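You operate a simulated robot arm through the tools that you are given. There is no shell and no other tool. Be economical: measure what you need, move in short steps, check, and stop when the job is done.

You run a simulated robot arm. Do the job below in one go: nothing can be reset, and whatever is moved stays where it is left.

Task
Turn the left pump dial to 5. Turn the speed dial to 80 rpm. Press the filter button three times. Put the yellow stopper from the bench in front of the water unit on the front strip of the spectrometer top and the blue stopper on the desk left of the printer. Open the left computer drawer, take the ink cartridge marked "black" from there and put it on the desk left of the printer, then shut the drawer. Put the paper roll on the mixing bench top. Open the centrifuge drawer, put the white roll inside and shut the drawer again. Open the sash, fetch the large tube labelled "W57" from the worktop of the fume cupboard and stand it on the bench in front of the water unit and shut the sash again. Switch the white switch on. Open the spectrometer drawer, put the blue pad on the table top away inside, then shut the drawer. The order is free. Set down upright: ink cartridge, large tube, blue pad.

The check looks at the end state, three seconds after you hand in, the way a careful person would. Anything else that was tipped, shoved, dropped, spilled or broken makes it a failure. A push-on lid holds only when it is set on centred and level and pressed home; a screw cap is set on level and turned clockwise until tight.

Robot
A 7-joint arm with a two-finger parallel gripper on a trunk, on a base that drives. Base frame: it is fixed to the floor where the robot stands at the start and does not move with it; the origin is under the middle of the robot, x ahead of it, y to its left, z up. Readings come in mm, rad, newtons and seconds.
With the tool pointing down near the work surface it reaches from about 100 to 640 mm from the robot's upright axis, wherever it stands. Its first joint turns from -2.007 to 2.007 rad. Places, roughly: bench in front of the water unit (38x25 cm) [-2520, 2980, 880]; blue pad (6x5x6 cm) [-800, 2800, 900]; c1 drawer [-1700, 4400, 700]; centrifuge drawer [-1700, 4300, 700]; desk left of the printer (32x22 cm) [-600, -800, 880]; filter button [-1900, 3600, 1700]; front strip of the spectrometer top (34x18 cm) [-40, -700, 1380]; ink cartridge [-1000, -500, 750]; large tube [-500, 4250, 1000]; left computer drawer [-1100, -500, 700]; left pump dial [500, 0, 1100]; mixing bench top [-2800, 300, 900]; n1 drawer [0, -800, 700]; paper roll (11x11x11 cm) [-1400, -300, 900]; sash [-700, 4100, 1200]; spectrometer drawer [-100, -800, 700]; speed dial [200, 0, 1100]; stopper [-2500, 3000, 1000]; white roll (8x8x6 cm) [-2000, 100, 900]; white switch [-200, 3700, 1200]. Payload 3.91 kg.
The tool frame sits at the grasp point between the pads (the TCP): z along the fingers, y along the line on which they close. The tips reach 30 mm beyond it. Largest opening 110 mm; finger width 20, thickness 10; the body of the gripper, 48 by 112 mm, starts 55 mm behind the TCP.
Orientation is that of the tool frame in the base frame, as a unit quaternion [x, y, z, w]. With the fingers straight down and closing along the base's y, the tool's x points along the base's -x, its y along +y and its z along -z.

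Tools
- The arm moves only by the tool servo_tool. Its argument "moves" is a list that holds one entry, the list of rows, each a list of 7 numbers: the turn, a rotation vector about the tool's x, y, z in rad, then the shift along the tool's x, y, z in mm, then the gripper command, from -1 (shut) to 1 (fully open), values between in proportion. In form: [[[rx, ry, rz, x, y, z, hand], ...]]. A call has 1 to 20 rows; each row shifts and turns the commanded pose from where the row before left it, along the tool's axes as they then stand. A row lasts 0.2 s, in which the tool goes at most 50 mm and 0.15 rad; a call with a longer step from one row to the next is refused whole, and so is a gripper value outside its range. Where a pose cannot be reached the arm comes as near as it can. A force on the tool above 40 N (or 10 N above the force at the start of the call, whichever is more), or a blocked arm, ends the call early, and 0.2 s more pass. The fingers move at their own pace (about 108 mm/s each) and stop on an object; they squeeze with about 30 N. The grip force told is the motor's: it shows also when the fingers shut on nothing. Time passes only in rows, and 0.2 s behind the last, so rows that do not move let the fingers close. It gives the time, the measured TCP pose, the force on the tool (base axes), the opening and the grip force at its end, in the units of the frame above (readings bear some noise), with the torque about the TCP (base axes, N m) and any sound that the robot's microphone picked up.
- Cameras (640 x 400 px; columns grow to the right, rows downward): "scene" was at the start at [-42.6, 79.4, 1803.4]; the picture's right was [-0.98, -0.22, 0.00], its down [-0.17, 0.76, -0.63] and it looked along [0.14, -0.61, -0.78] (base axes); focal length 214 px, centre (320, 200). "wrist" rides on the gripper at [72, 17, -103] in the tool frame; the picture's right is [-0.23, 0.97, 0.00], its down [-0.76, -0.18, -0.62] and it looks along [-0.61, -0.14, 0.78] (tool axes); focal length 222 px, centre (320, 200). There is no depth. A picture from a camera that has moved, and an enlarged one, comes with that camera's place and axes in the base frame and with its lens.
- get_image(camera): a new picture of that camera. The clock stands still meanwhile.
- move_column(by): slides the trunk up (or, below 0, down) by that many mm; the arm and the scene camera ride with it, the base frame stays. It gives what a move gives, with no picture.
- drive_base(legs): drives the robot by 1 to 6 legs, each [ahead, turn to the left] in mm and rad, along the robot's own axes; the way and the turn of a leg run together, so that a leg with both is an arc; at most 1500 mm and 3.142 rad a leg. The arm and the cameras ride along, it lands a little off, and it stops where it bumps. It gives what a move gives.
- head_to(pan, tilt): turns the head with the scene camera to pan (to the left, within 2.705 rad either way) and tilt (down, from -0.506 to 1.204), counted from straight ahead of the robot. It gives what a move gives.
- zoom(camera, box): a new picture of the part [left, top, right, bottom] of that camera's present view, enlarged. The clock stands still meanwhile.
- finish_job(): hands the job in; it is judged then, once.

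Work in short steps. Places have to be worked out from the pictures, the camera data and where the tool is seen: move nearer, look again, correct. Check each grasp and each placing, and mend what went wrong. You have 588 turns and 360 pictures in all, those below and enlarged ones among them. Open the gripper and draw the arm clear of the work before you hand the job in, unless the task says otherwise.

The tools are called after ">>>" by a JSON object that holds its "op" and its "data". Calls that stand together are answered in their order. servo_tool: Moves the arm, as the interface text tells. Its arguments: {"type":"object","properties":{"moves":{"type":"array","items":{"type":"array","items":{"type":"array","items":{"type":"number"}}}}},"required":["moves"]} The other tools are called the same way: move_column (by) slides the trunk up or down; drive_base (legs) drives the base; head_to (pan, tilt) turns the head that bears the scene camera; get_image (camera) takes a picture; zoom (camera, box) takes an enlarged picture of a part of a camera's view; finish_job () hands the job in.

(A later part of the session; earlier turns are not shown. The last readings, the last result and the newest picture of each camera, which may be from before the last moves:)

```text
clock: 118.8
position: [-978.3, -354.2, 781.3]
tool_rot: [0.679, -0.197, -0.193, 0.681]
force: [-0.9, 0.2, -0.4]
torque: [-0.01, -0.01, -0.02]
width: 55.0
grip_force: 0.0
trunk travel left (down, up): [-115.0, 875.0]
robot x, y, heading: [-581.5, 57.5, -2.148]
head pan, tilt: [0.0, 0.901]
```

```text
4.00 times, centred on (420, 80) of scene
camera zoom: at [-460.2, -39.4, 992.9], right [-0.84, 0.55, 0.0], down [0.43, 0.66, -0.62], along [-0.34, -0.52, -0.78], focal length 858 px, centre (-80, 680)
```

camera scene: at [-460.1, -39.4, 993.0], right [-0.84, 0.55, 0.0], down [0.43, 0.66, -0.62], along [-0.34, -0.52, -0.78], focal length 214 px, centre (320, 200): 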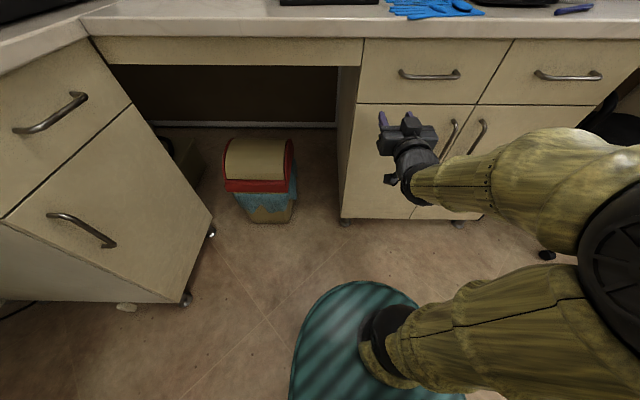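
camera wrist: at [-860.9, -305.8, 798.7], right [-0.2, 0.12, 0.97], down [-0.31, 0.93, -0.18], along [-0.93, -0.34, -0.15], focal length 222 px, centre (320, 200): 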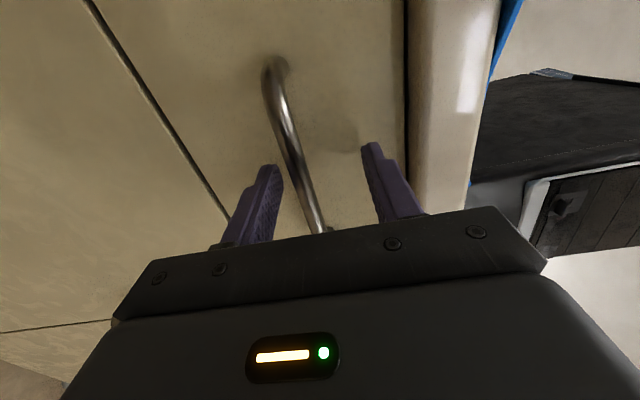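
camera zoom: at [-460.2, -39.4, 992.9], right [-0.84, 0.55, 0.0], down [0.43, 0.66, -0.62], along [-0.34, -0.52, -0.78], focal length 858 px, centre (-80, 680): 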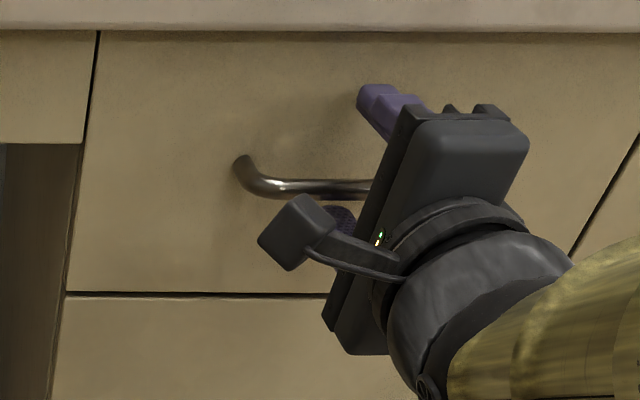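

The bar lies between the fingers, ~9 mm below centre. I adjust and close.

>>> {"op": "servo_tool", "data": {"moves": [[[0, 0, 0, 0, -9, 0, 0], [0, 0, 0, 0, 0, 0, -1], [0, 0, 0, 0, 0, 0, -1], [0, 0, 0, 0, 0, 0, -1], [0, 0, 0, 0, 0, 0, -1]]]}}

```text
clock: 120.0
position: [-978.8, -354.4, 770.8]
tool_rot: [0.68, -0.198, -0.193, 0.679]
force: [3.5, 4.6, -10.8]
torque: [0.36, 0.31, -0.14]
width: 11.5
grip_force: 45.3
trunk travel left (down, up): [-115.0, 875.0]
robot x, y, heading: [-578.6, 54.9, -2.145]
head pan, tilt: [0.0, 0.901]
```

Handle gripped (11.5 mm). I pull the drawer open by driving back 250 mm.

>>> {"op": "drive_base", "data": {"legs": [[-130, 0]]}}

>>> {"op": "drive_base", "data": {"legs": [[-130, 0]]}}

>>> {"op": "get_image", "data": {"camera": "scene"}}

```text
clock: 121.3
position: [-906.6, -249.4, 771.1]
tool_rot: [0.681, -0.197, -0.193, 0.679]
force: [9.5, -6.8, -14.6]
torque: [0.31, 0.19, 0.46]
width: 11.6
grip_force: 45.0
trunk travel left (down, up): [-115.0, 875.0]
robot x, y, heading: [-509.5, 164.5, -2.149]
head pan, tilt: [0.0, 0.901]
```

```text
clock: 122.7
position: [-834.7, -141.9, 770.9]
tool_rot: [0.681, -0.195, -0.192, 0.679]
force: [15.0, -11.2, -7.8]
torque: [0.17, 0.12, 0.78]
width: 11.3
grip_force: 45.0
trunk travel left (down, up): [-115.0, 875.0]
robot x, y, heading: [-439.1, 274.6, -2.143]
head pan, tilt: [0.0, 0.901]
```

```text
287 pictures are left
camera scene: at [-318.7, 176.0, 992.7], right [-0.84, 0.54, 0.0], down [0.43, 0.66, -0.62], along [-0.34, -0.52, -0.78], focal length 214 px, centre (320, 200)
```

scene: 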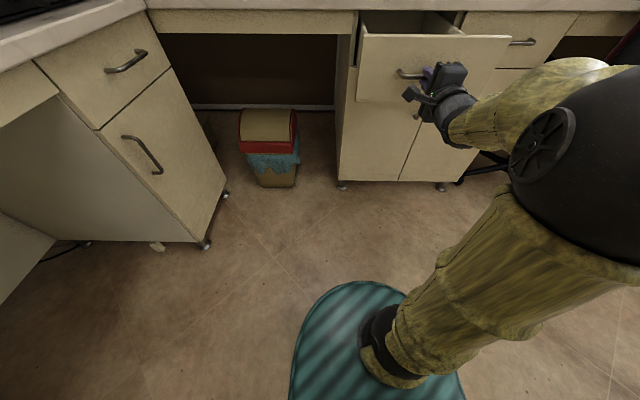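

Drawer is open ~260 mm. I release, back away, and raise the trunk to look inside.

>>> {"op": "servo_tool", "data": {"moves": [[[0, 0, 0, 0, 0, 0, 0], [0, 0, 0, 0, 0, 0, 0], [0, 0, 0, 0, 0, 0, 0]]]}}

>>> {"op": "drive_base", "data": {"legs": [[-120, 0]]}}

>>> {"op": "move_column", "data": {"by": 400}}

>>> {"op": "get_image", "data": {"camera": "scene"}}

```text
clock: 123.5
position: [-835.6, -142.5, 772.8]
tool_rot: [0.681, -0.195, -0.191, 0.679]
force: [-0.3, 0.5, 0.4]
torque: [0.06, 0.0, 0.01]
width: 55.1
grip_force: 0.1
trunk travel left (down, up): [-115.0, 875.0]
robot x, y, heading: [-437.8, 272.4, -2.148]
head pan, tilt: [0.0, 0.901]
```

```text
clock: 124.9
position: [-770.0, -40.3, 772.7]
tool_rot: [0.681, -0.194, -0.191, 0.68]
force: [-0.5, 1.2, 0.0]
torque: [0.0, 0.01, -0.02]
width: 54.9
grip_force: 0.1
trunk travel left (down, up): [-115.0, 875.0]
robot x, y, heading: [-374.6, 374.5, -2.145]
head pan, tilt: [0.0, 0.901]
```

```text
clock: 128.7
position: [-769.1, -40.3, 1172.4]
tool_rot: [0.681, -0.194, -0.19, 0.68]
force: [-0.5, 0.0, 0.5]
torque: [0.01, 0.0, -0.01]
width: 55.2
grip_force: 0.1
trunk travel left (down, up): [-515.0, 475.0]
robot x, y, heading: [-369.5, 371.4, -2.147]
head pan, tilt: [0.0, 0.901]
```

```text
286 pictures are left
camera scene: at [-253.8, 278.3, 1392.9], right [-0.84, 0.54, 0.0], down [0.43, 0.66, -0.62], along [-0.34, -0.52, -0.78], focal length 214 px, centre (320, 200)
```

scene: 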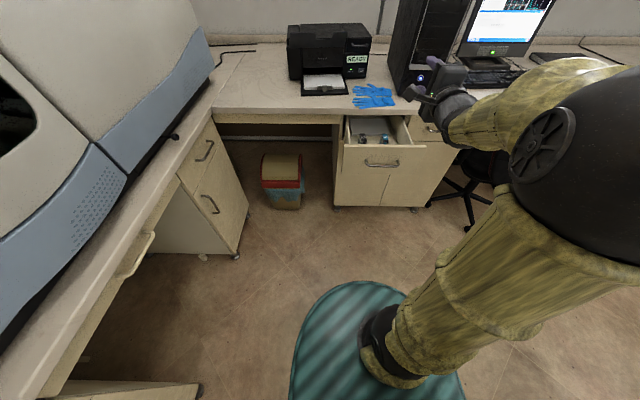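

>>> {"op": "zoom", "data": {"camera": "scene", "box": [340, 105, 420, 155]}}

>>> {"op": "servo_tool", "data": {"moves": [[[0, 0, -0.143, 0, 0, 0, 0.6], [0, 0, -0.143, 0, 0, 0, 0.6], [0, 0, -0.143, 0, 0, 0, 0.6], [0, 0, -0.143, 0, 0, 0, 0.6], [0, 0, -0.143, 0, 0, 0, 0.6], [0, 0, -0.143, 0, 0, 0, 0.6], [0, 0, -0.143, 0, 0, 0, 0.6], [0, 0, -0.143, 0, 0, 0, 0.6], [0, 0, -0.143, 0, 0, 0, 0.6], [0, 0, -0.143, 0, 0, 0, 0.6], [0, 0, -0.14, 0, 0, 0, 0.6]]]}}

>>> {"op": "servo_tool", "data": {"moves": [[[0, 0.143, 0, 0, 0, -10, 0.6], [0, 0.143, 0, 0, 0, -10, 0.6], [0, 0.143, 0, 0, 0, -10, 0.6], [0, 0.143, 0, 0, 0, 0, 0.6], [0, 0.143, 0, 0, 0, 0, 0.6], [0, 0.143, 0, 0, 0, 0, 0.6], [0, 0.143, 0, 0, 0, 0, 0.6], [0, 0.143, 0, 0, 0, 0, 0.6], [0, 0.143, 0, 0, 0, 0, 0.6], [0, 0.143, 0, 0, 0, 0, 0.6], [0, 0.14, 0, 0, 0, 0, 0.6]]]}}

```text
8.00 times, centred on (380, 130) of scene
camera zoom: at [-253.8, 278.3, 1392.9], right [-0.84, 0.54, 0.0], down [0.43, 0.66, -0.62], along [-0.34, -0.52, -0.78], focal length 1716 px, centre (-160, 760)
```

zoom: 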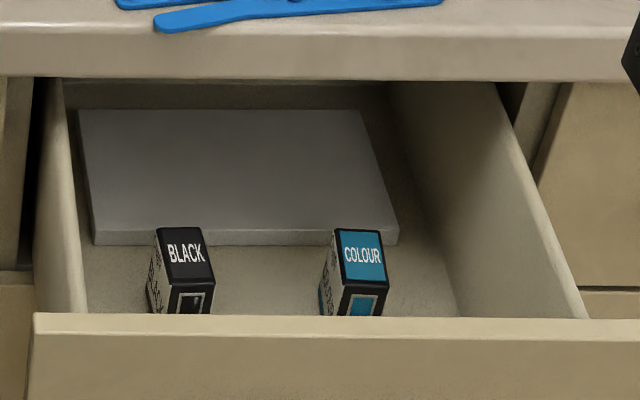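

```text
clock: 131.1
position: [-768.3, -39.5, 1171.8]
tool_rot: [0.619, 0.344, -0.616, 0.345]
force: [-0.2, -0.1, -0.2]
torque: [-0.01, 0.02, -0.03]
width: 88.1
grip_force: 0.0
trunk travel left (down, up): [-515.0, 475.0]
robot x, y, heading: [-370.8, 374.6, -2.144]
head pan, tilt: [0.0, 0.901]
```

```text
clock: 133.5
position: [-753.6, -16.4, 1175.1]
tool_rot: [0.874, 0.487, 0.003, 0.001]
force: [-0.2, -0.3, 0.5]
torque: [-0.03, -0.02, 0.01]
width: 88.0
grip_force: 0.0
trunk travel left (down, up): [-515.0, 475.0]
robot x, y, heading: [-373.1, 375.9, -2.146]
head pan, tilt: [0.0, 0.901]
```

"BLACK" stands front-left in the drawer. I retract the tool a bit and drive forward so the drawer is under the arm.

>>> {"op": "servo_tool", "data": {"moves": [[[0, 0, 0, 35, 10, 0, 0.6], [0, 0, 0, 35, 10, 0, 0.6], [0, 0, 0, 35, 10, 0, 0.6], [0, 0, 0, 35, 10, 0, 0.6]]]}}

>>> {"op": "drive_base", "data": {"legs": [[420, 0]]}}

>>> {"op": "get_image", "data": {"camera": "wrist"}}

>>> {"op": "get_image", "data": {"camera": "scene"}}

```text
clock: 134.5
position: [-645.8, 83.3, 1177.4]
tool_rot: [0.872, 0.489, 0.002, 0.003]
force: [0.3, 0.0, 0.1]
torque: [0.0, 0.04, -0.03]
width: 88.1
grip_force: 0.0
trunk travel left (down, up): [-515.0, 475.0]
robot x, y, heading: [-373.1, 375.4, -2.145]
head pan, tilt: [0.0, 0.901]
```

```text
clock: 137.5
position: [-877.3, -268.0, 1177.0]
tool_rot: [0.874, 0.486, 0.002, 0.003]
force: [-0.6, -0.1, 0.4]
torque: [0.02, -0.01, -0.01]
width: 88.0
grip_force: 0.1
trunk travel left (down, up): [-515.0, 475.0]
robot x, y, heading: [-604.4, 21.0, -2.147]
head pan, tilt: [0.0, 0.901]
```

```text
284 pictures are left
camera wrist: at [-825.1, -215.1, 1279.6], right [0.71, -0.71, 0.01], down [-0.56, -0.55, 0.62], along [-0.44, -0.44, -0.78], focal length 222 px, centre (320, 200)
```

wrist: 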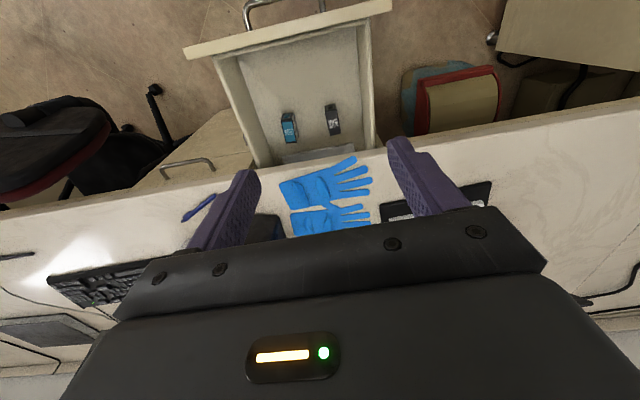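

```text
283 pictures are left
camera scene: at [-484.0, -74.9, 1392.9], right [-0.84, 0.55, 0.0], down [0.43, 0.66, -0.62], along [-0.34, -0.52, -0.78], focal length 214 px, centre (320, 200)
```

scene: 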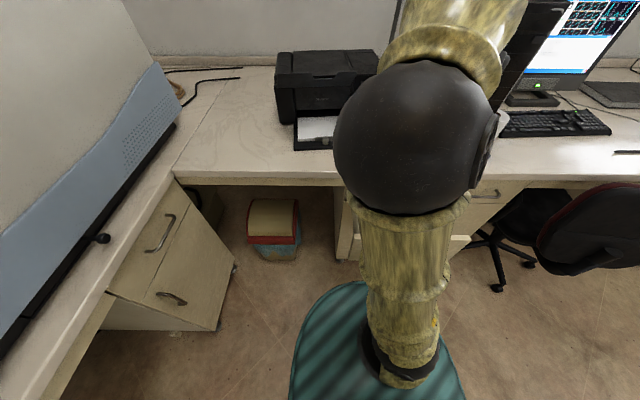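

Cartridge ≈(-919,-355), top z≈770, only ~20 mm in front of the desk edge; I'll tilt the tool so the gripper body leans back toward me. Lower the trunk and go to the pre-grasp.

>>> {"op": "move_column", "data": {"by": -250}}

>>> {"op": "servo_tool", "data": {"moves": [[[0, -0.1, 0, -11, 3, 0, 0.3], [0, -0.1, 0, -11, 3, 0, 0.3], [0, -0.1, 0, -11, 3, 0, 0.3], [0, -0.1, 0, -11, 3, 0, 0.3], [0, 0, 0, 0, 0, 0, 0.3]]]}}

>>> {"op": "get_image", "data": {"camera": "wrist"}}

```text
clock: 140.0
position: [-878.8, -268.1, 927.1]
tool_rot: [0.874, 0.485, 0.002, 0.002]
force: [0.0, 0.3, -0.1]
torque: [0.0, -0.02, 0.03]
width: 88.1
grip_force: 0.0
trunk travel left (down, up): [-265.0, 725.0]
robot x, y, heading: [-605.0, 21.3, -2.154]
head pan, tilt: [0.0, 0.901]
```

```text
clock: 141.2
position: [-890.5, -311.2, 933.3]
tool_rot: [0.857, 0.476, -0.172, 0.099]
force: [-0.1, 0.2, 0.9]
torque: [-0.01, 0.01, 0.02]
width: 71.5
grip_force: 0.0
trunk travel left (down, up): [-265.0, 725.0]
robot x, y, heading: [-602.2, 23.6, -2.151]
head pan, tilt: [0.0, 0.901]
```

```text
282 pictures are left
camera wrist: at [-819.3, -228.5, 999.6], right [0.72, -0.69, 0.09], down [-0.4, -0.29, 0.87], along [-0.57, -0.66, -0.48], focal length 222 px, centre (320, 200)
```

wrist: 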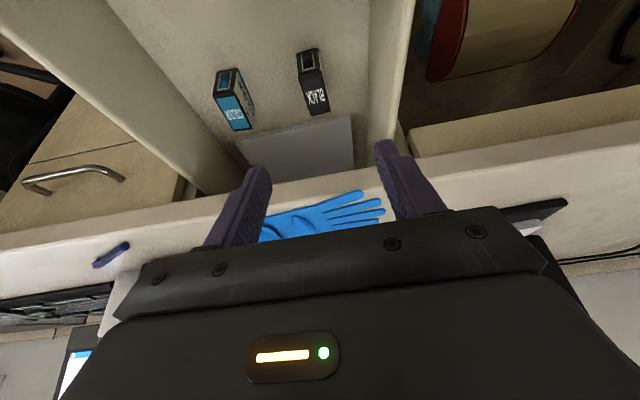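

>>> {"op": "zoom", "data": {"camera": "wrist", "box": [250, 30, 390, 120]}}

```text
4.44 times, centred on (320, 75) of wrist
camera zoom: at [-819.3, -228.5, 999.6], right [0.72, -0.69, 0.09], down [-0.4, -0.29, 0.87], along [-0.57, -0.66, -0.48], focal length 987 px, centre (320, 756)
```

zoom: 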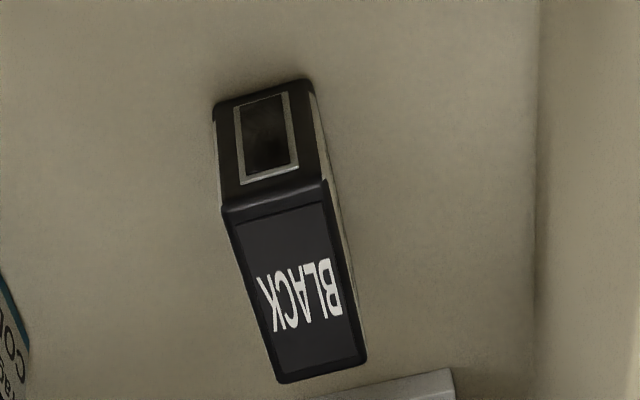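

Box ≈25×48×47 mm, standing upright at (-920,-358), top 770, aligned with my fingers; desk edge is far enough. I approach along the tilted axis.

>>> {"op": "servo_tool", "data": {"moves": [[[0, 0, 0, 15, 0.5, 0, -0.05], [0, 0, 0, 0, 0, 40, -0.05], [0, 0, 0, 0, 0, 40, -0.05], [0, 0, 0, 0, 0, 30, -0.05], [0, 0, 0, 0, 0, 0, -0.05]]]}}

>>> {"op": "get_image", "data": {"camera": "wrist"}}

```text
clock: 142.4
position: [-906.1, -335.4, 826.6]
tool_rot: [0.857, 0.475, -0.172, 0.099]
force: [0.1, -0.3, 0.6]
torque: [0.01, 0.02, -0.01]
width: 52.2
grip_force: 0.0
trunk travel left (down, up): [-265.0, 725.0]
robot x, y, heading: [-603.8, 23.0, -2.149]
head pan, tilt: [0.0, 0.901]
```

```text
280 pictures are left
camera wrist: at [-834.4, -253.9, 893.4], right [0.72, -0.69, 0.09], down [-0.4, -0.29, 0.87], along [-0.57, -0.66, -0.49], focal length 222 px, centre (320, 200)
```

wrist: 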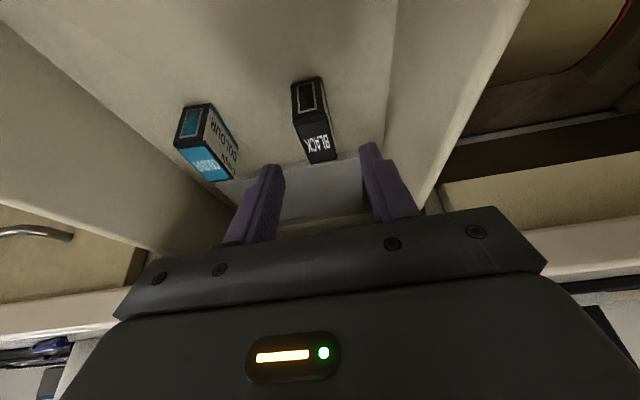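

On target. Final approach and grasp.

>>> {"op": "servo_tool", "data": {"moves": [[[0, 0, 0, 0, 0, 33, -0.05], [0, 0, 0, 0, 0, 33, -0.05], [0, 0, 0, 0, 0, 0, -0.05], [0, 0, 0, 0, 0, 0, -1], [0, 0, 0, 0, 0, 0, -1], [0, 0, 0, 0, 0, 0, -1]]]}}

>>> {"op": "get_image", "data": {"camera": "wrist"}}

```text
clock: 143.8
position: [-918.6, -358.4, 766.9]
tool_rot: [0.857, 0.475, -0.172, 0.099]
force: [-0.1, 0.4, 0.4]
torque: [0.0, 0.01, 0.0]
width: 28.6
grip_force: 29.8
trunk travel left (down, up): [-265.0, 725.0]
robot x, y, heading: [-608.7, 25.0, -2.153]
head pan, tilt: [0.0, 0.901]
```

```text
279 pictures are left
camera wrist: at [-846.5, -275.9, 832.6], right [0.72, -0.69, 0.09], down [-0.4, -0.29, 0.87], along [-0.57, -0.66, -0.49], focal length 222 px, centre (320, 200)
```

wrist: 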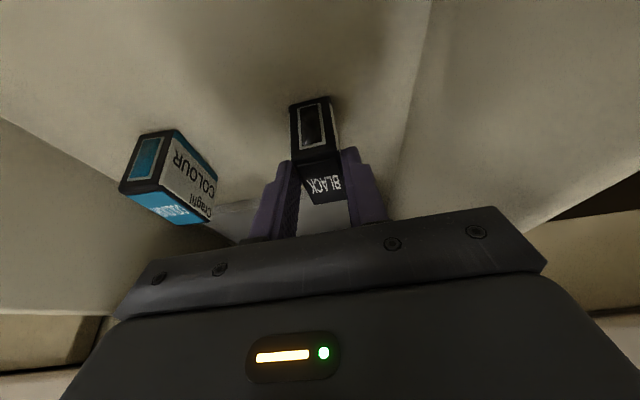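

Cartridge held (28.6 mm). I lift it out backwards-up along the tool axis, retract, and raise the trunk.

>>> {"op": "servo_tool", "data": {"moves": [[[0, 0, 0, 0, 0, -20, -1], [0, 0, 0, 0, 0, -40, -1], [0, 0, 0, 0, 0, -40, -1], [0, 0, 0, 0, 0, -40, -1], [0, 0.1, 0, 20, 0, -20, -1], [0, 0.1, 0, 20, 0, -20, -1], [0, 0.1, 0, 20, 0, 0, -1], [0, 0.1, 0, 20, 0, 0, -1]]]}}

>>> {"op": "move_column", "data": {"by": 260}}

>>> {"op": "get_image", "data": {"camera": "wrist"}}

```text
clock: 145.6
position: [-842.5, -234.1, 913.3]
tool_rot: [0.874, 0.485, 0.002, 0.003]
force: [-0.3, -0.8, -0.3]
torque: [0.01, -0.01, 0.02]
width: 28.9
grip_force: 30.3
trunk travel left (down, up): [-265.0, 725.0]
robot x, y, heading: [-605.5, 21.0, -2.152]
head pan, tilt: [0.0, 0.901]
```

```text
clock: 148.3
position: [-842.9, -233.7, 1172.3]
tool_rot: [0.874, 0.485, 0.002, 0.002]
force: [-0.6, -0.3, -1.2]
torque: [0.0, 0.01, -0.04]
width: 28.8
grip_force: 30.0
trunk travel left (down, up): [-525.0, 465.0]
robot x, y, heading: [-602.6, 23.8, -2.15]
head pan, tilt: [0.0, 0.901]
```

```text
278 pictures are left
camera wrist: at [-789.7, -180.9, 1274.9], right [0.71, -0.71, 0.01], down [-0.56, -0.55, 0.62], along [-0.44, -0.44, -0.78], focal length 222 px, centre (320, 200)
```

wrist: 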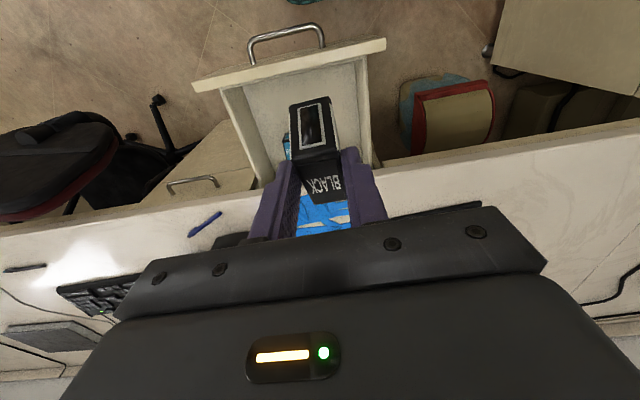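

Held firmly. I now drive to the corner in front of the desk area left of the printer.

>>> {"op": "drive_base", "data": {"legs": [[-300, 0], [0, 0.6], [560, 0], [0, -0.6]]}}

>>> {"op": "get_image", "data": {"camera": "scene"}}

>>> {"op": "get_image", "data": {"camera": "wrist"}}

```text
clock: 158.5
position: [-662.8, -549.3, 1171.9]
tool_rot: [0.872, 0.49, 0.002, 0.003]
force: [1.1, 0.7, 0.1]
torque: [0.0, -0.04, 0.0]
width: 28.9
grip_force: 30.1
trunk travel left (down, up): [-525.0, 465.0]
robot x, y, heading: [-426.9, -289.6, -2.137]
head pan, tilt: [0.0, 0.901]
```

```text
277 pictures are left
camera scene: at [-304.9, -386.5, 1402.9], right [-0.84, 0.54, 0.0], down [0.42, 0.66, -0.62], along [-0.34, -0.52, -0.78], focal length 214 px, centre (320, 200)
```

scene: 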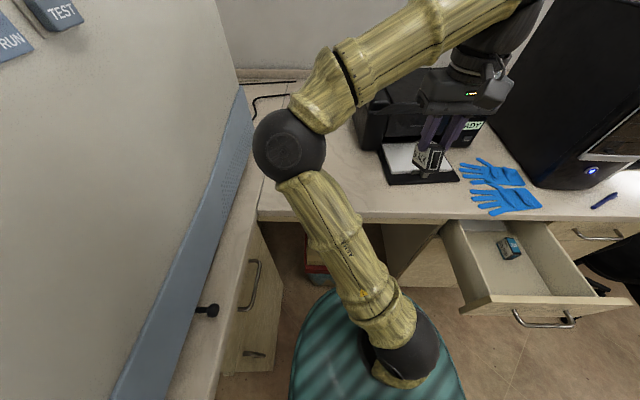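

```text
276 pictures are left
camera wrist: at [-609.8, -494.7, 1274.9], right [0.71, -0.7, 0.01], down [-0.55, -0.56, 0.62], along [-0.43, -0.45, -0.78], focal length 222 px, centre (320, 200)
```

wrist: 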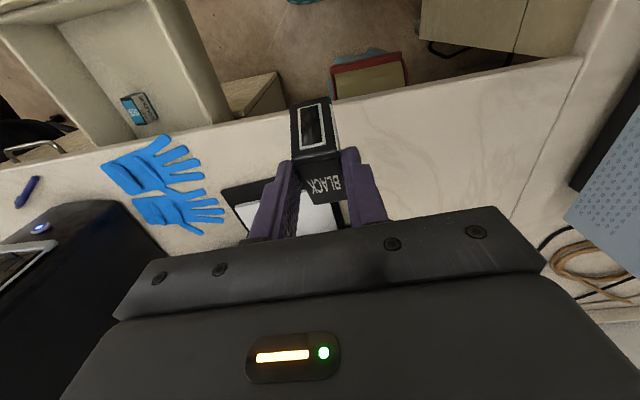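

The free desk patch is ahead-left. I move toward (-620,-773) at height in steps, re-tilting the tool so the cartridge stands upright.

>>> {"op": "servo_tool", "data": {"moves": [[[0, 0, 0, -33, 31, 0, -1], [0, 0, 0, -33, 31, 0, -1], [0, 0, 0, -33, 31, 0, -1], [0, 0, 0, -33, 31, 0, -1], [0, 0, 0, -33, 31, 0, -1], [0, -0.1, 0, 0, 0, 20, -1], [0, -0.1, 0, 0, 0, 20, -1], [0, -0.1, 0, 0, 0, 20, -1], [0, -0.1, 0, 0, 0, 20, -1]]]}}

>>> {"op": "get_image", "data": {"camera": "scene"}}

>>> {"op": "get_image", "data": {"camera": "wrist"}}

```text
clock: 160.5
position: [-622.3, -779.2, 1094.0]
tool_rot: [0.855, 0.479, -0.171, 0.1]
force: [-0.5, -0.3, -0.8]
torque: [0.04, 0.0, -0.01]
width: 29.0
grip_force: 29.7
trunk travel left (down, up): [-525.0, 465.0]
robot x, y, heading: [-427.5, -294.1, -2.141]
head pan, tilt: [0.0, 0.901]
```

```text
275 pictures are left
camera scene: at [-304.7, -386.5, 1403.0], right [-0.84, 0.54, 0.0], down [0.42, 0.66, -0.62], along [-0.34, -0.52, -0.78], focal length 214 px, centre (320, 200)
```

scene: 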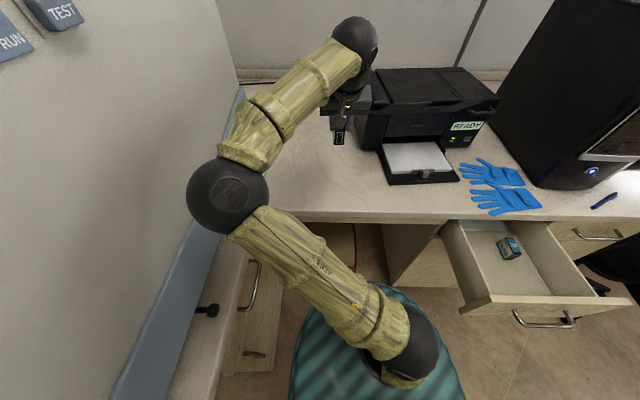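

```text
274 pictures are left
camera wrist: at [-550.6, -696.9, 1160.9], right [0.72, -0.69, 0.1], down [-0.4, -0.3, 0.87], along [-0.57, -0.66, -0.48], focal length 222 px, centre (320, 200)
```

wrist: 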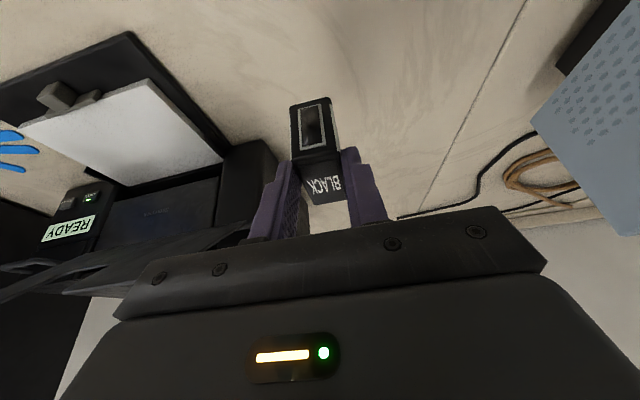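

Clear of printer and spectrometer. I descend vertically 140 mm.

>>> {"op": "servo_tool", "data": {"moves": [[[0, 0, 0, 13.6, 0, 32.2, -1], [0, 0, 0, 13.6, 0, 32.2, -1], [0, 0, 0, 13.6, 0, 32.2, -1], [0, 0, 0, 13.6, 0, 32.2, -1], [0, 0, 0, 0, 0, 0, -1]]]}}

>>> {"op": "zoom", "data": {"camera": "scene", "box": [280, 80, 400, 180]}}

>>> {"op": "get_image", "data": {"camera": "wrist"}}

```text
clock: 161.7
position: [-621.3, -781.5, 954.0]
tool_rot: [0.855, 0.479, -0.172, 0.1]
force: [-1.1, 1.1, 0.0]
torque: [0.04, 0.01, 0.01]
width: 28.5
grip_force: 30.2
trunk travel left (down, up): [-525.0, 465.0]
robot x, y, heading: [-426.9, -291.9, -2.141]
head pan, tilt: [0.0, 0.901]
```

```text
4.00 times, centred on (340, 130) of scene
camera zoom: at [-304.9, -386.6, 1402.9], right [-0.84, 0.54, 0.0], down [0.42, 0.66, -0.62], along [-0.34, -0.52, -0.78], focal length 858 px, centre (240, 480)
```

zoom: 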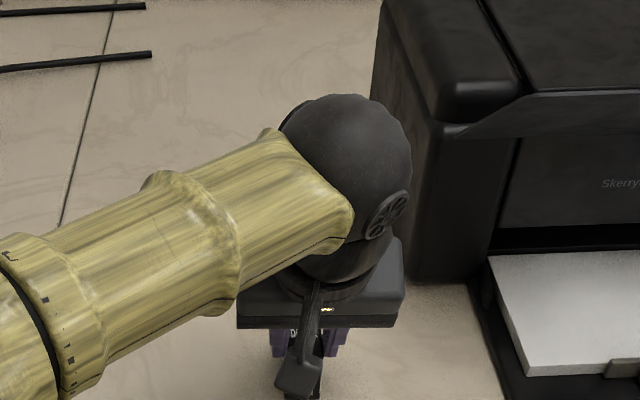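

```text
272 pictures are left
camera wrist: at [-549.8, -697.9, 1020.4], right [0.72, -0.69, 0.09], down [-0.4, -0.3, 0.87], along [-0.57, -0.66, -0.49], focal length 222 px, centre (320, 200)
```

wrist: 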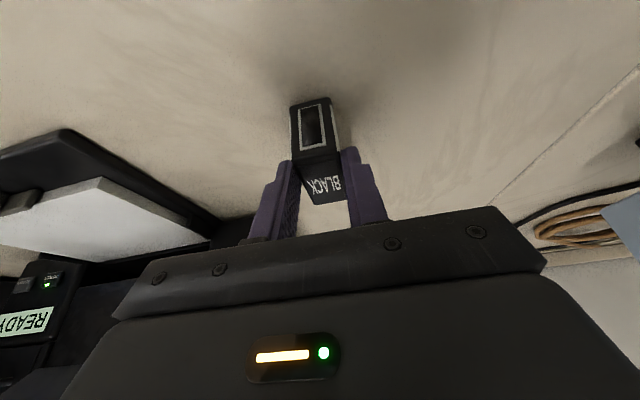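

>>> {"op": "servo_tool", "data": {"moves": [[[0, 0, 0, 2.3, 0, 5.5, -1], [0, 0, 0, 2.3, 0, 5.5, -1], [0, 0, 0, 2.3, 0, 5.5, -1], [0, 0, 0, 0, 0, 0, -1]]]}}

>>> {"op": "get_image", "data": {"camera": "wrist"}}

```text
clock: 162.7
position: [-620.6, -779.3, 939.2]
tool_rot: [0.855, 0.479, -0.174, 0.102]
force: [0.0, -3.0, 31.2]
torque: [-0.3, 0.22, 0.05]
width: 29.4
grip_force: 30.3
trunk travel left (down, up): [-525.0, 465.0]
robot x, y, heading: [-422.6, -294.2, -2.14]
head pan, tilt: [0.0, 0.901]
```

```text
271 pictures are left
camera wrist: at [-549.7, -696.8, 1004.9], right [0.72, -0.69, 0.1], down [-0.39, -0.29, 0.87], along [-0.57, -0.67, -0.48], focal length 222 px, centre (320, 200)
```

wrist: 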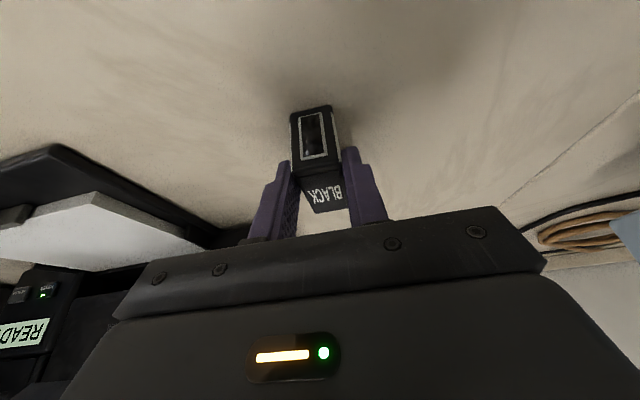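

Contact with the desk (31 N). I relieve slightly and release, then retreat along the tool axis.

>>> {"op": "servo_tool", "data": {"moves": [[[0, 0, 0, -0.4, 0, -1.5, -1], [0, 0, 0, 0, 0, 0, -0.3], [0, 0, 0, 0, 0, 0, -0.2], [0, 0, 0, 0, 0, -25, -0.2], [0, 0, 0, 0, 0, -35, -0.2], [0, 0, 0, 0, 0, -35, -0.2]]]}}

>>> {"op": "get_image", "data": {"camera": "wrist"}}

```text
clock: 164.1
position: [-602.3, -748.9, 1025.5]
tool_rot: [0.855, 0.479, -0.171, 0.1]
force: [-0.5, -0.4, -0.3]
torque: [-0.01, -0.05, 0.0]
width: 44.0
grip_force: 0.1
trunk travel left (down, up): [-525.0, 465.0]
robot x, y, heading: [-425.0, -291.2, -2.143]
head pan, tilt: [0.0, 0.901]
```

```text
270 pictures are left
camera wrist: at [-531.1, -665.5, 1092.4], right [0.72, -0.69, 0.09], down [-0.4, -0.3, 0.87], along [-0.57, -0.66, -0.49], focal length 222 px, centre (320, 200)
```

wrist: 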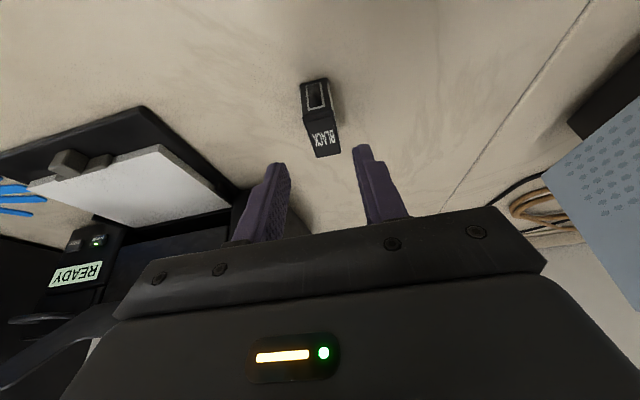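

Cartridge stands upright at the right spot. I retract the arm and drive back toward the open drawer.

>>> {"op": "servo_tool", "data": {"moves": [[[0, 0.1, 0, 0, 0, -40, -1], [0, 0.1, 0, 0, 0, -40, -1], [0, 0.1, 0, 30, -15, -30, -1], [0, 0.1, 0, 30, -15, 0, -1], [0, 0, 0, 30, -15, 0, -1], [0, 0, 0, 30, -15, 0, -1]]]}}

>>> {"op": "drive_base", "data": {"legs": [[-350, 0], [0, -1.57], [357, 0], [0, 1.57]]}}

>>> {"op": "get_image", "data": {"camera": "scene"}}

```text
clock: 165.5
position: [-574.1, -585.8, 1120.0]
tool_rot: [0.872, 0.489, 0.002, 0.002]
force: [0.0, 0.3, -0.5]
torque: [-0.01, 0.0, 0.02]
width: 0.4
grip_force: 30.1
trunk travel left (down, up): [-525.0, 465.0]
robot x, y, heading: [-423.9, -293.4, -2.14]
head pan, tilt: [0.0, 0.901]
```

```text
clock: 170.3
position: [-496.5, -204.4, 1120.9]
tool_rot: [0.957, 0.289, 0.002, 0.003]
force: [-1.2, -0.1, -0.4]
torque: [0.01, 0.02, 0.02]
width: 0.0
grip_force: 29.8
trunk travel left (down, up): [-525.0, 465.0]
robot x, y, heading: [-240.3, 3.3, -2.574]
head pan, tilt: [0.0, 0.901]
stopped in leg 2: the robot was blocked; the commanded pose is now the measured one
```

```text
269 pictures are left
camera scene: at [-168.4, -135.8, 1402.9], right [-0.54, 0.84, 0.0], down [0.66, 0.42, -0.62], along [-0.52, -0.33, -0.78], focal length 214 px, centre (320, 200)
```

scene: 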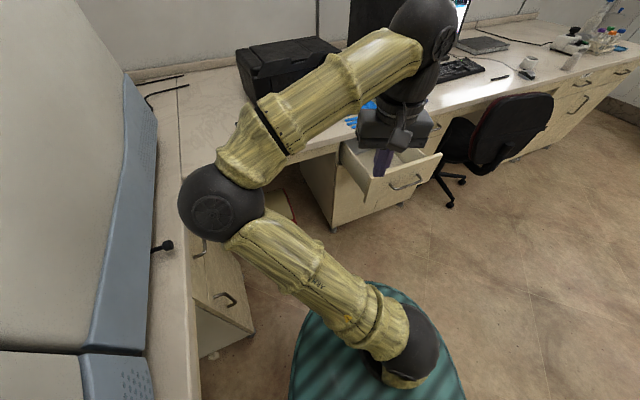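

The rear of the base hit the bench while turning. I'll go forward a bit, then back out diagonally to line up with the drawer.

>>> {"op": "drive_base", "data": {"legs": [[200, 0], [0, 1.19], [-395, 0], [0, -0.76]]}}

>>> {"op": "get_image", "data": {"camera": "scene"}}

```text
clock: 181.6
position: [-629.1, -15.9, 1119.6]
tool_rot: [0.872, 0.49, 0.002, 0.003]
force: [-0.6, 0.4, 0.2]
torque: [-0.02, -0.03, 0.03]
width: 0.0
grip_force: 30.2
trunk travel left (down, up): [-525.0, 465.0]
robot x, y, heading: [-481.5, 278.9, -2.14]
head pan, tilt: [0.0, 0.901]
```

```text
268 pictures are left
camera scene: at [-359.3, 184.8, 1402.9], right [-0.84, 0.54, 0.0], down [0.42, 0.66, -0.62], along [-0.34, -0.52, -0.78], focal length 214 px, centre (320, 200)
```

scene: 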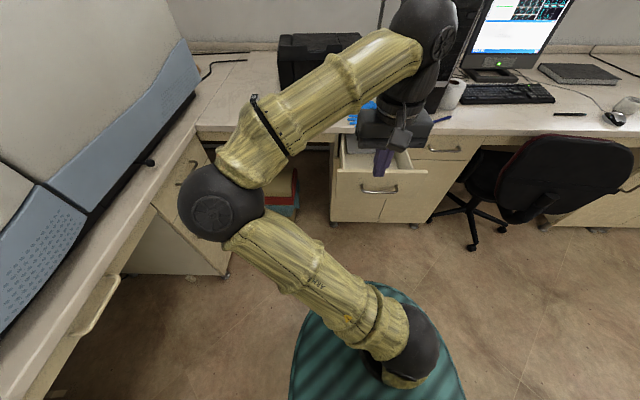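

I pitch the closed gripper horizontal, shift to the drawer's centre line, and lower to z≈810 to push the drawer shut.

>>> {"op": "servo_tool", "data": {"moves": [[[0, -0.143, 0, 0, -9, 0, -1], [0, -0.143, 0, 0, -9, 0, -1], [0, -0.143, 0, 0, -9, 0, -1], [0, -0.143, 0, 0, -9, 0, -1], [0, -0.143, 0, 0, -9, 0, -1], [0, -0.143, 0, 0, -9, 0, -1], [0, -0.143, 0, 0, -9, 0, -1], [0, -0.143, 0, 0, -9, 0, -1], [0, -0.143, 0, 0, -9, 0, -1], [0, -0.143, 0, 0, -9, 0, -1], [0, -0.14, 0, 0, 0, 0, -1], [0, 0, 0, 0, 0, 0, -1]]]}}

>>> {"op": "move_column", "data": {"by": -330}}

>>> {"op": "get_image", "data": {"camera": "scene"}}

```text
clock: 184.2
position: [-744.4, -63.0, 1163.7]
tool_rot: [0.618, 0.345, -0.615, 0.347]
force: [0.4, -0.3, -1.1]
torque: [0.02, 0.01, 0.0]
width: 0.2
grip_force: 29.8
out of reach, approached as far as the arm can: row 4, 5, 7, 9, 10, 11
trunk travel left (down, up): [-525.0, 465.0]
robot x, y, heading: [-480.1, 276.9, -2.146]
head pan, tilt: [0.0, 0.901]
```

```text
clock: 187.5
position: [-745.3, -62.5, 833.0]
tool_rot: [0.619, 0.345, -0.613, 0.348]
force: [-0.1, -0.1, -0.4]
torque: [-0.05, 0.0, 0.01]
width: 0.2
grip_force: 30.4
trunk travel left (down, up): [-195.0, 795.0]
robot x, y, heading: [-479.8, 280.4, -2.139]
head pan, tilt: [0.0, 0.901]
```

```text
267 pictures are left
camera scene: at [-359.3, 184.8, 1073.0], right [-0.84, 0.54, 0.0], down [0.42, 0.66, -0.62], along [-0.34, -0.52, -0.78], focal length 214 px, centre (320, 200)
```

scene: 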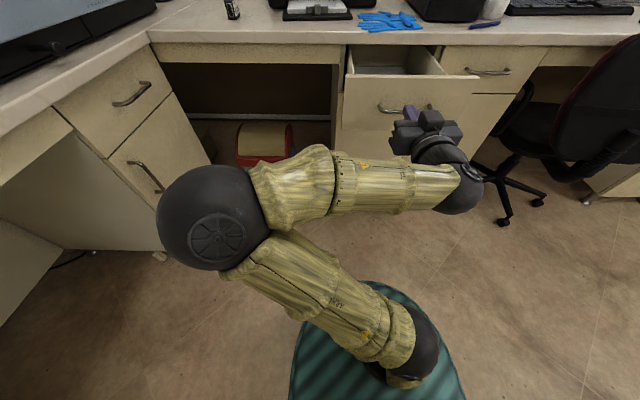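

Panel top is at z≈838; I lower to z≈808, shift right 30 mm, then drive forward to push it shut.

>>> {"op": "servo_tool", "data": {"moves": [[[0, 0, 0, 12, -15, 0, -1], [0, 0, 0, 12, -15, 0, -1], [0, 0, 0, 0, 0, 0, -1]]]}}

>>> {"op": "drive_base", "data": {"legs": [[300, 0]]}}

>>> {"op": "get_image", "data": {"camera": "scene"}}

```text
clock: 188.3
position: [-776.1, -51.9, 816.6]
tool_rot: [0.619, 0.346, -0.614, 0.347]
force: [0.0, 0.3, 0.5]
torque: [0.01, -0.04, -0.03]
width: 0.0
grip_force: 29.7
out of reach, approached as far as the arm can: row 1, 2
trunk travel left (down, up): [-195.0, 795.0]
robot x, y, heading: [-481.6, 279.5, -2.134]
head pan, tilt: [0.0, 0.901]
```

```text
clock: 190.6
position: [-938.0, -305.0, 818.3]
tool_rot: [0.62, 0.345, -0.613, 0.347]
force: [0.0, 0.0, -0.1]
torque: [-0.01, -0.02, -0.04]
width: 0.1
grip_force: 30.3
trunk travel left (down, up): [-195.0, 795.0]
robot x, y, heading: [-639.1, 25.1, -2.139]
head pan, tilt: [0.0, 0.901]
```

```text
266 pictures are left
camera scene: at [-521.8, -68.8, 1072.9], right [-0.84, 0.54, 0.0], down [0.42, 0.66, -0.62], along [-0.34, -0.52, -0.78], focal length 214 px, centre (320, 200)
```

scene: 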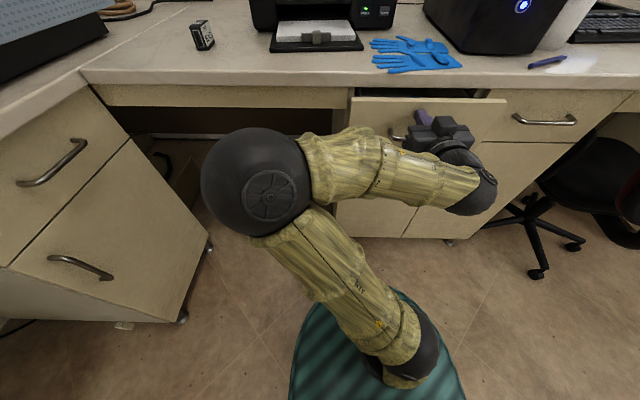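

It slides freely; a bit remains. I push further in small steps.

>>> {"op": "drive_base", "data": {"legs": [[60, 0]]}}

>>> {"op": "zoom", "data": {"camera": "scene", "box": [320, 60, 560, 210]}}

```text
clock: 191.6
position: [-970.9, -355.3, 819.5]
tool_rot: [0.619, 0.346, -0.613, 0.347]
force: [0.1, 0.5, 0.1]
torque: [-0.01, -0.02, 0.01]
width: 0.0
grip_force: 30.4
trunk travel left (down, up): [-195.0, 795.0]
robot x, y, heading: [-674.6, -23.5, -2.142]
head pan, tilt: [0.0, 0.901]
```

```text
2.67 times, centred on (440, 135) of scene
camera zoom: at [-554.1, -119.0, 1072.9], right [-0.84, 0.54, 0.0], down [0.42, 0.66, -0.62], along [-0.34, -0.52, -0.78], focal length 572 px, centre (0, 373)
```

zoom: 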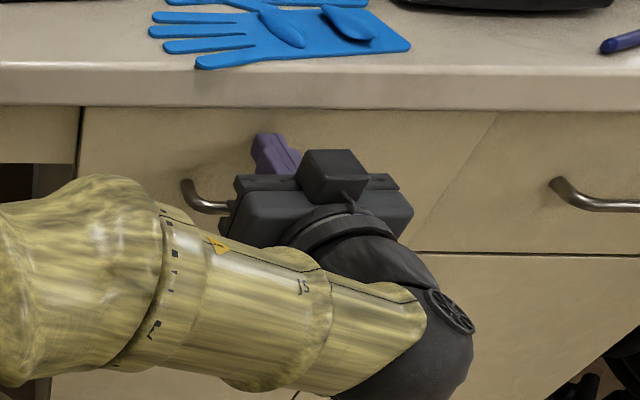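

Looks nearly flush. I push gently with the arm until it resists.

>>> {"op": "servo_tool", "data": {"moves": [[[0, 0, 0, 0, 0, 6, -1], [0, 0, 0, 0, 0, 6, -1], [0, 0, 0, 0, 0, 6, -1], [0, 0, 0, 0, 0, 0, -1]]]}}

>>> {"op": "zoom", "data": {"camera": "scene", "box": [320, 60, 560, 210]}}

```text
clock: 192.6
position: [-980.7, -370.5, 817.2]
tool_rot: [0.619, 0.345, -0.614, 0.347]
force: [2.7, 2.2, -0.7]
torque: [0.02, -0.01, 0.0]
width: 0.2
grip_force: 29.6
trunk travel left (down, up): [-195.0, 795.0]
robot x, y, heading: [-675.1, -23.2, -2.141]
head pan, tilt: [0.0, 0.901]
```

```text
2.67 times, centred on (440, 135) of scene
camera zoom: at [-553.8, -118.8, 1072.9], right [-0.84, 0.54, 0.0], down [0.42, 0.66, -0.62], along [-0.34, -0.52, -0.78], focal length 572 px, centre (0, 373)
```

zoom: 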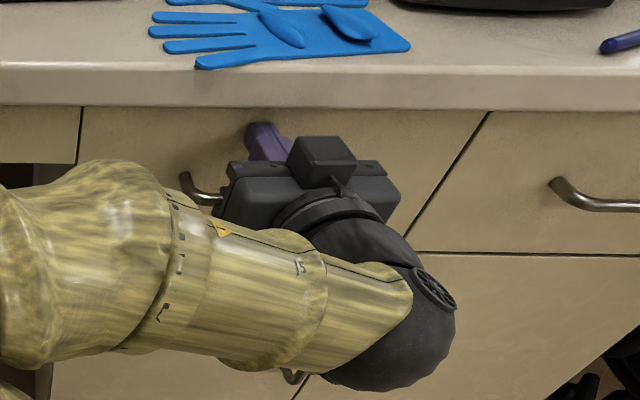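

>>> {"op": "servo_tool", "data": {"moves": [[[0, 0, 0, 0, 0, 4, -1], [0, 0, 0, 0, 0, 4, -1], [0, 0, 0, 0, 0, 4, -1], [0, 0, 0, 0, 0, 0, -1]]]}}

>>> {"op": "servo_tool", "data": {"moves": [[[0, 0, 0, 0, 0, -30, -1], [0, 0, 0, 0, 0, -30, -1]]]}}

>>> {"op": "drive_base", "data": {"legs": [[-200, 0]]}}

>>> {"op": "get_image", "data": {"camera": "scene"}}

```text
clock: 193.1
position: [-980.3, -369.8, 817.6]
tool_rot: [0.62, 0.345, -0.614, 0.348]
force: [18.4, 15.6, 3.1]
torque: [-0.08, 0.16, 0.04]
width: 0.0
grip_force: 30.3
trunk travel left (down, up): [-195.0, 795.0]
robot x, y, heading: [-675.8, -25.3, -2.134]
head pan, tilt: [0.0, 0.901]
stopped in row 2: the force on the tool passed its limit at 46 N (the readings are from after the stop); the commanded pose is now the measured one
```

```text
clock: 193.7
position: [-963.1, -327.5, 833.6]
tool_rot: [0.621, 0.346, -0.612, 0.347]
force: [-0.2, 0.4, -0.3]
torque: [-0.02, 0.0, -0.06]
width: 0.2
grip_force: 30.3
out of reach, approached as far as the arm can: row 1, 2
trunk travel left (down, up): [-195.0, 795.0]
robot x, y, heading: [-672.4, -25.4, -2.139]
head pan, tilt: [0.0, 0.901]
```

```text
clock: 195.4
position: [-853.4, -157.2, 834.4]
tool_rot: [0.622, 0.345, -0.612, 0.346]
force: [-0.3, 0.1, 0.3]
torque: [-0.03, 0.0, -0.02]
width: 0.0
grip_force: 29.5
trunk travel left (down, up): [-195.0, 795.0]
robot x, y, heading: [-567.2, 144.8, -2.142]
head pan, tilt: [0.0, 0.901]
```

```text
263 pictures are left
camera scene: at [-444.4, 51.9, 1072.9], right [-0.84, 0.54, 0.0], down [0.42, 0.66, -0.62], along [-0.34, -0.52, -0.78], focal length 214 px, centre (320, 200)
```

scene: 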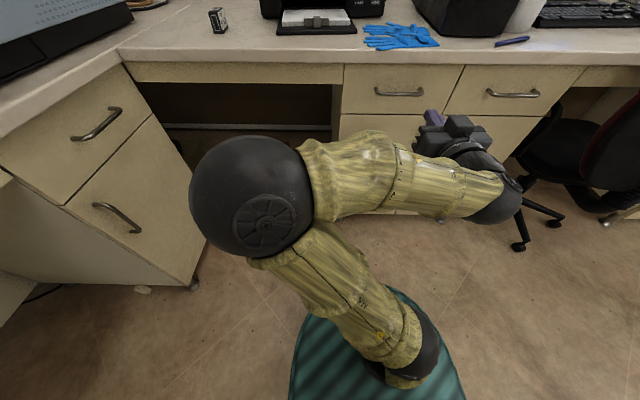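

Drawer is shut and the cartridge still upright. Next the paper roll beside the PC: I raise the trunk, pitch the tool down, and drive over there.

>>> {"op": "move_column", "data": {"by": 400}}

>>> {"op": "servo_tool", "data": {"moves": [[[0, 0.143, 0, 0, 0, -10, 0], [0, 0.143, 0, 0, 0, -10, 0], [0, 0.143, 0, 0, 0, -10, 0], [0, 0.143, 0, 0, 0, 0, 0], [0, 0.143, 0, 0, 0, 0, 0], [0, 0.143, 0, 0, 0, 0, 0], [0, 0.143, 0, 0, 0, 0, 0], [0, 0.143, 0, 0, 0, 0, 0], [0, 0.143, 0, 0, 0, 0, 0], [0, 0.143, 0, 0, 0, 0, 0], [0, 0.14, 0, 0, 0, 0, 0], [0, 0, 0, 40, 0, 0, 0], [0, 0, 0, 40, 0, 0, 0]]]}}

>>> {"op": "drive_base", "data": {"legs": [[0, -0.805], [500, 0], [0, 0.805]]}}

>>> {"op": "head_to", "data": {"pan": -0.2, "tilt": 0.8}}

>>> {"op": "get_image", "data": {"camera": "scene"}}

```text
clock: 199.3
position: [-853.9, -156.3, 1233.9]
tool_rot: [0.622, 0.345, -0.612, 0.346]
force: [0.1, 0.3, -0.2]
torque: [0.04, 0.0, -0.02]
width: 0.2
grip_force: 30.2
trunk travel left (down, up): [-595.0, 395.0]
robot x, y, heading: [-566.4, 149.8, -2.145]
head pan, tilt: [0.0, 0.901]
```

```text
clock: 202.1
position: [-797.3, -63.1, 1238.6]
tool_rot: [0.872, 0.489, 0.007, 0.001]
force: [1.1, 0.6, -0.8]
torque: [-0.02, -0.04, -0.02]
width: 55.2
grip_force: 0.0
trunk travel left (down, up): [-595.0, 395.0]
robot x, y, heading: [-564.2, 146.1, -2.143]
head pan, tilt: [0.0, 0.901]
```

```text
clock: 211.4
position: [-1291.3, -169.0, 1238.9]
tool_rot: [0.871, 0.492, 0.006, 0.001]
force: [0.6, 0.0, 0.4]
torque: [0.04, -0.01, 0.03]
width: 54.7
grip_force: 0.0
trunk travel left (down, up): [-595.0, 395.0]
robot x, y, heading: [-1058.7, 43.7, -2.133]
head pan, tilt: [0.0, 0.901]
```

```text
clock: 212.1
position: [-1290.8, -169.6, 1239.0]
tool_rot: [0.871, 0.492, 0.005, 0.001]
force: [0.7, -0.1, 0.1]
torque: [-0.02, -0.03, -0.01]
width: 55.0
grip_force: 0.0
trunk travel left (down, up): [-595.0, 395.0]
robot x, y, heading: [-1059.3, 42.4, -2.135]
head pan, tilt: [-0.201, 0.799]
```

```text
262 pictures are left
camera scene: at [-954.9, -45.1, 1480.8], right [-0.72, 0.69, 0.0], down [0.5, 0.52, -0.7], along [-0.48, -0.5, -0.72], focal length 214 px, centre (320, 200)
```

scene: 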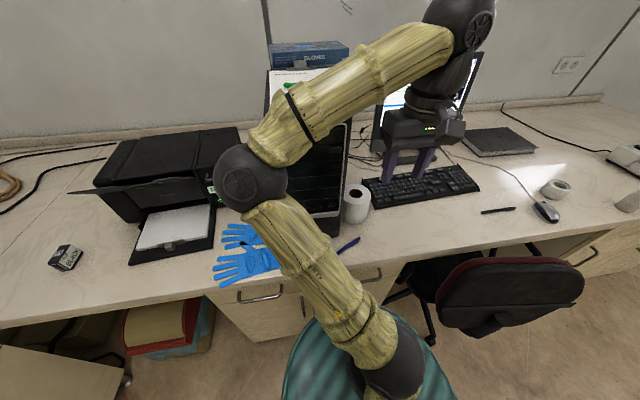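

>>> {"op": "zoom", "data": {"camera": "scene", "box": [320, 160, 400, 240]}}

>>> {"op": "get_image", "data": {"camera": "wrist"}}

>>> {"op": "zoom", "data": {"camera": "scene", "box": [500, 120, 640, 220]}}

```text
5.00 times, centred on (360, 200) of scene
camera zoom: at [-954.9, -45.1, 1480.8], right [-0.72, 0.69, 0.0], down [0.5, 0.52, -0.7], along [-0.48, -0.5, -0.72], focal length 1072 px, centre (120, 200)
```

zoom: 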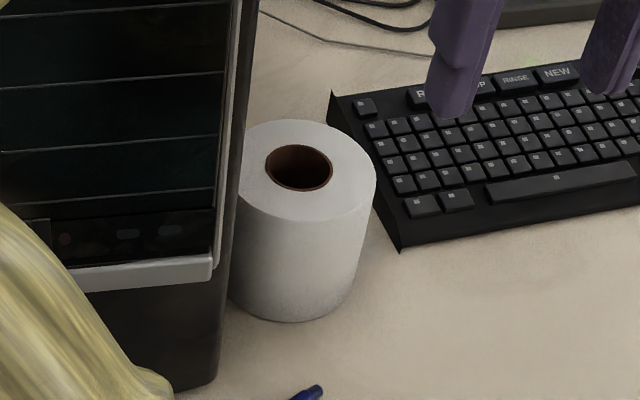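

```text
260 pictures are left
camera wrist: at [-1240.1, -116.1, 1341.7], right [0.72, -0.7, 0.01], down [-0.55, -0.56, 0.61], along [-0.42, -0.44, -0.79], focal length 222 px, centre (320, 200)
```

wrist: 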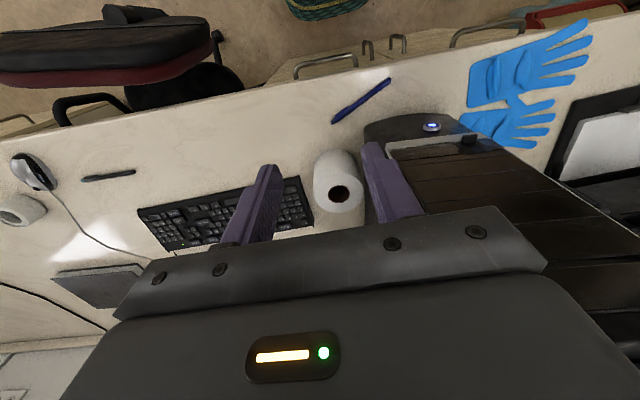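

```text
4.00 times, centred on (570, 170) of scene
camera zoom: at [-954.9, -45.1, 1480.8], right [-0.72, 0.69, 0.0], down [0.5, 0.52, -0.7], along [-0.48, -0.5, -0.72], focal length 858 px, centre (-680, 320)
```

zoom: 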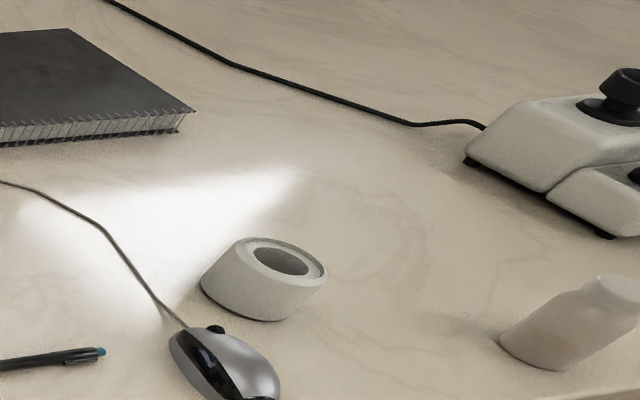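

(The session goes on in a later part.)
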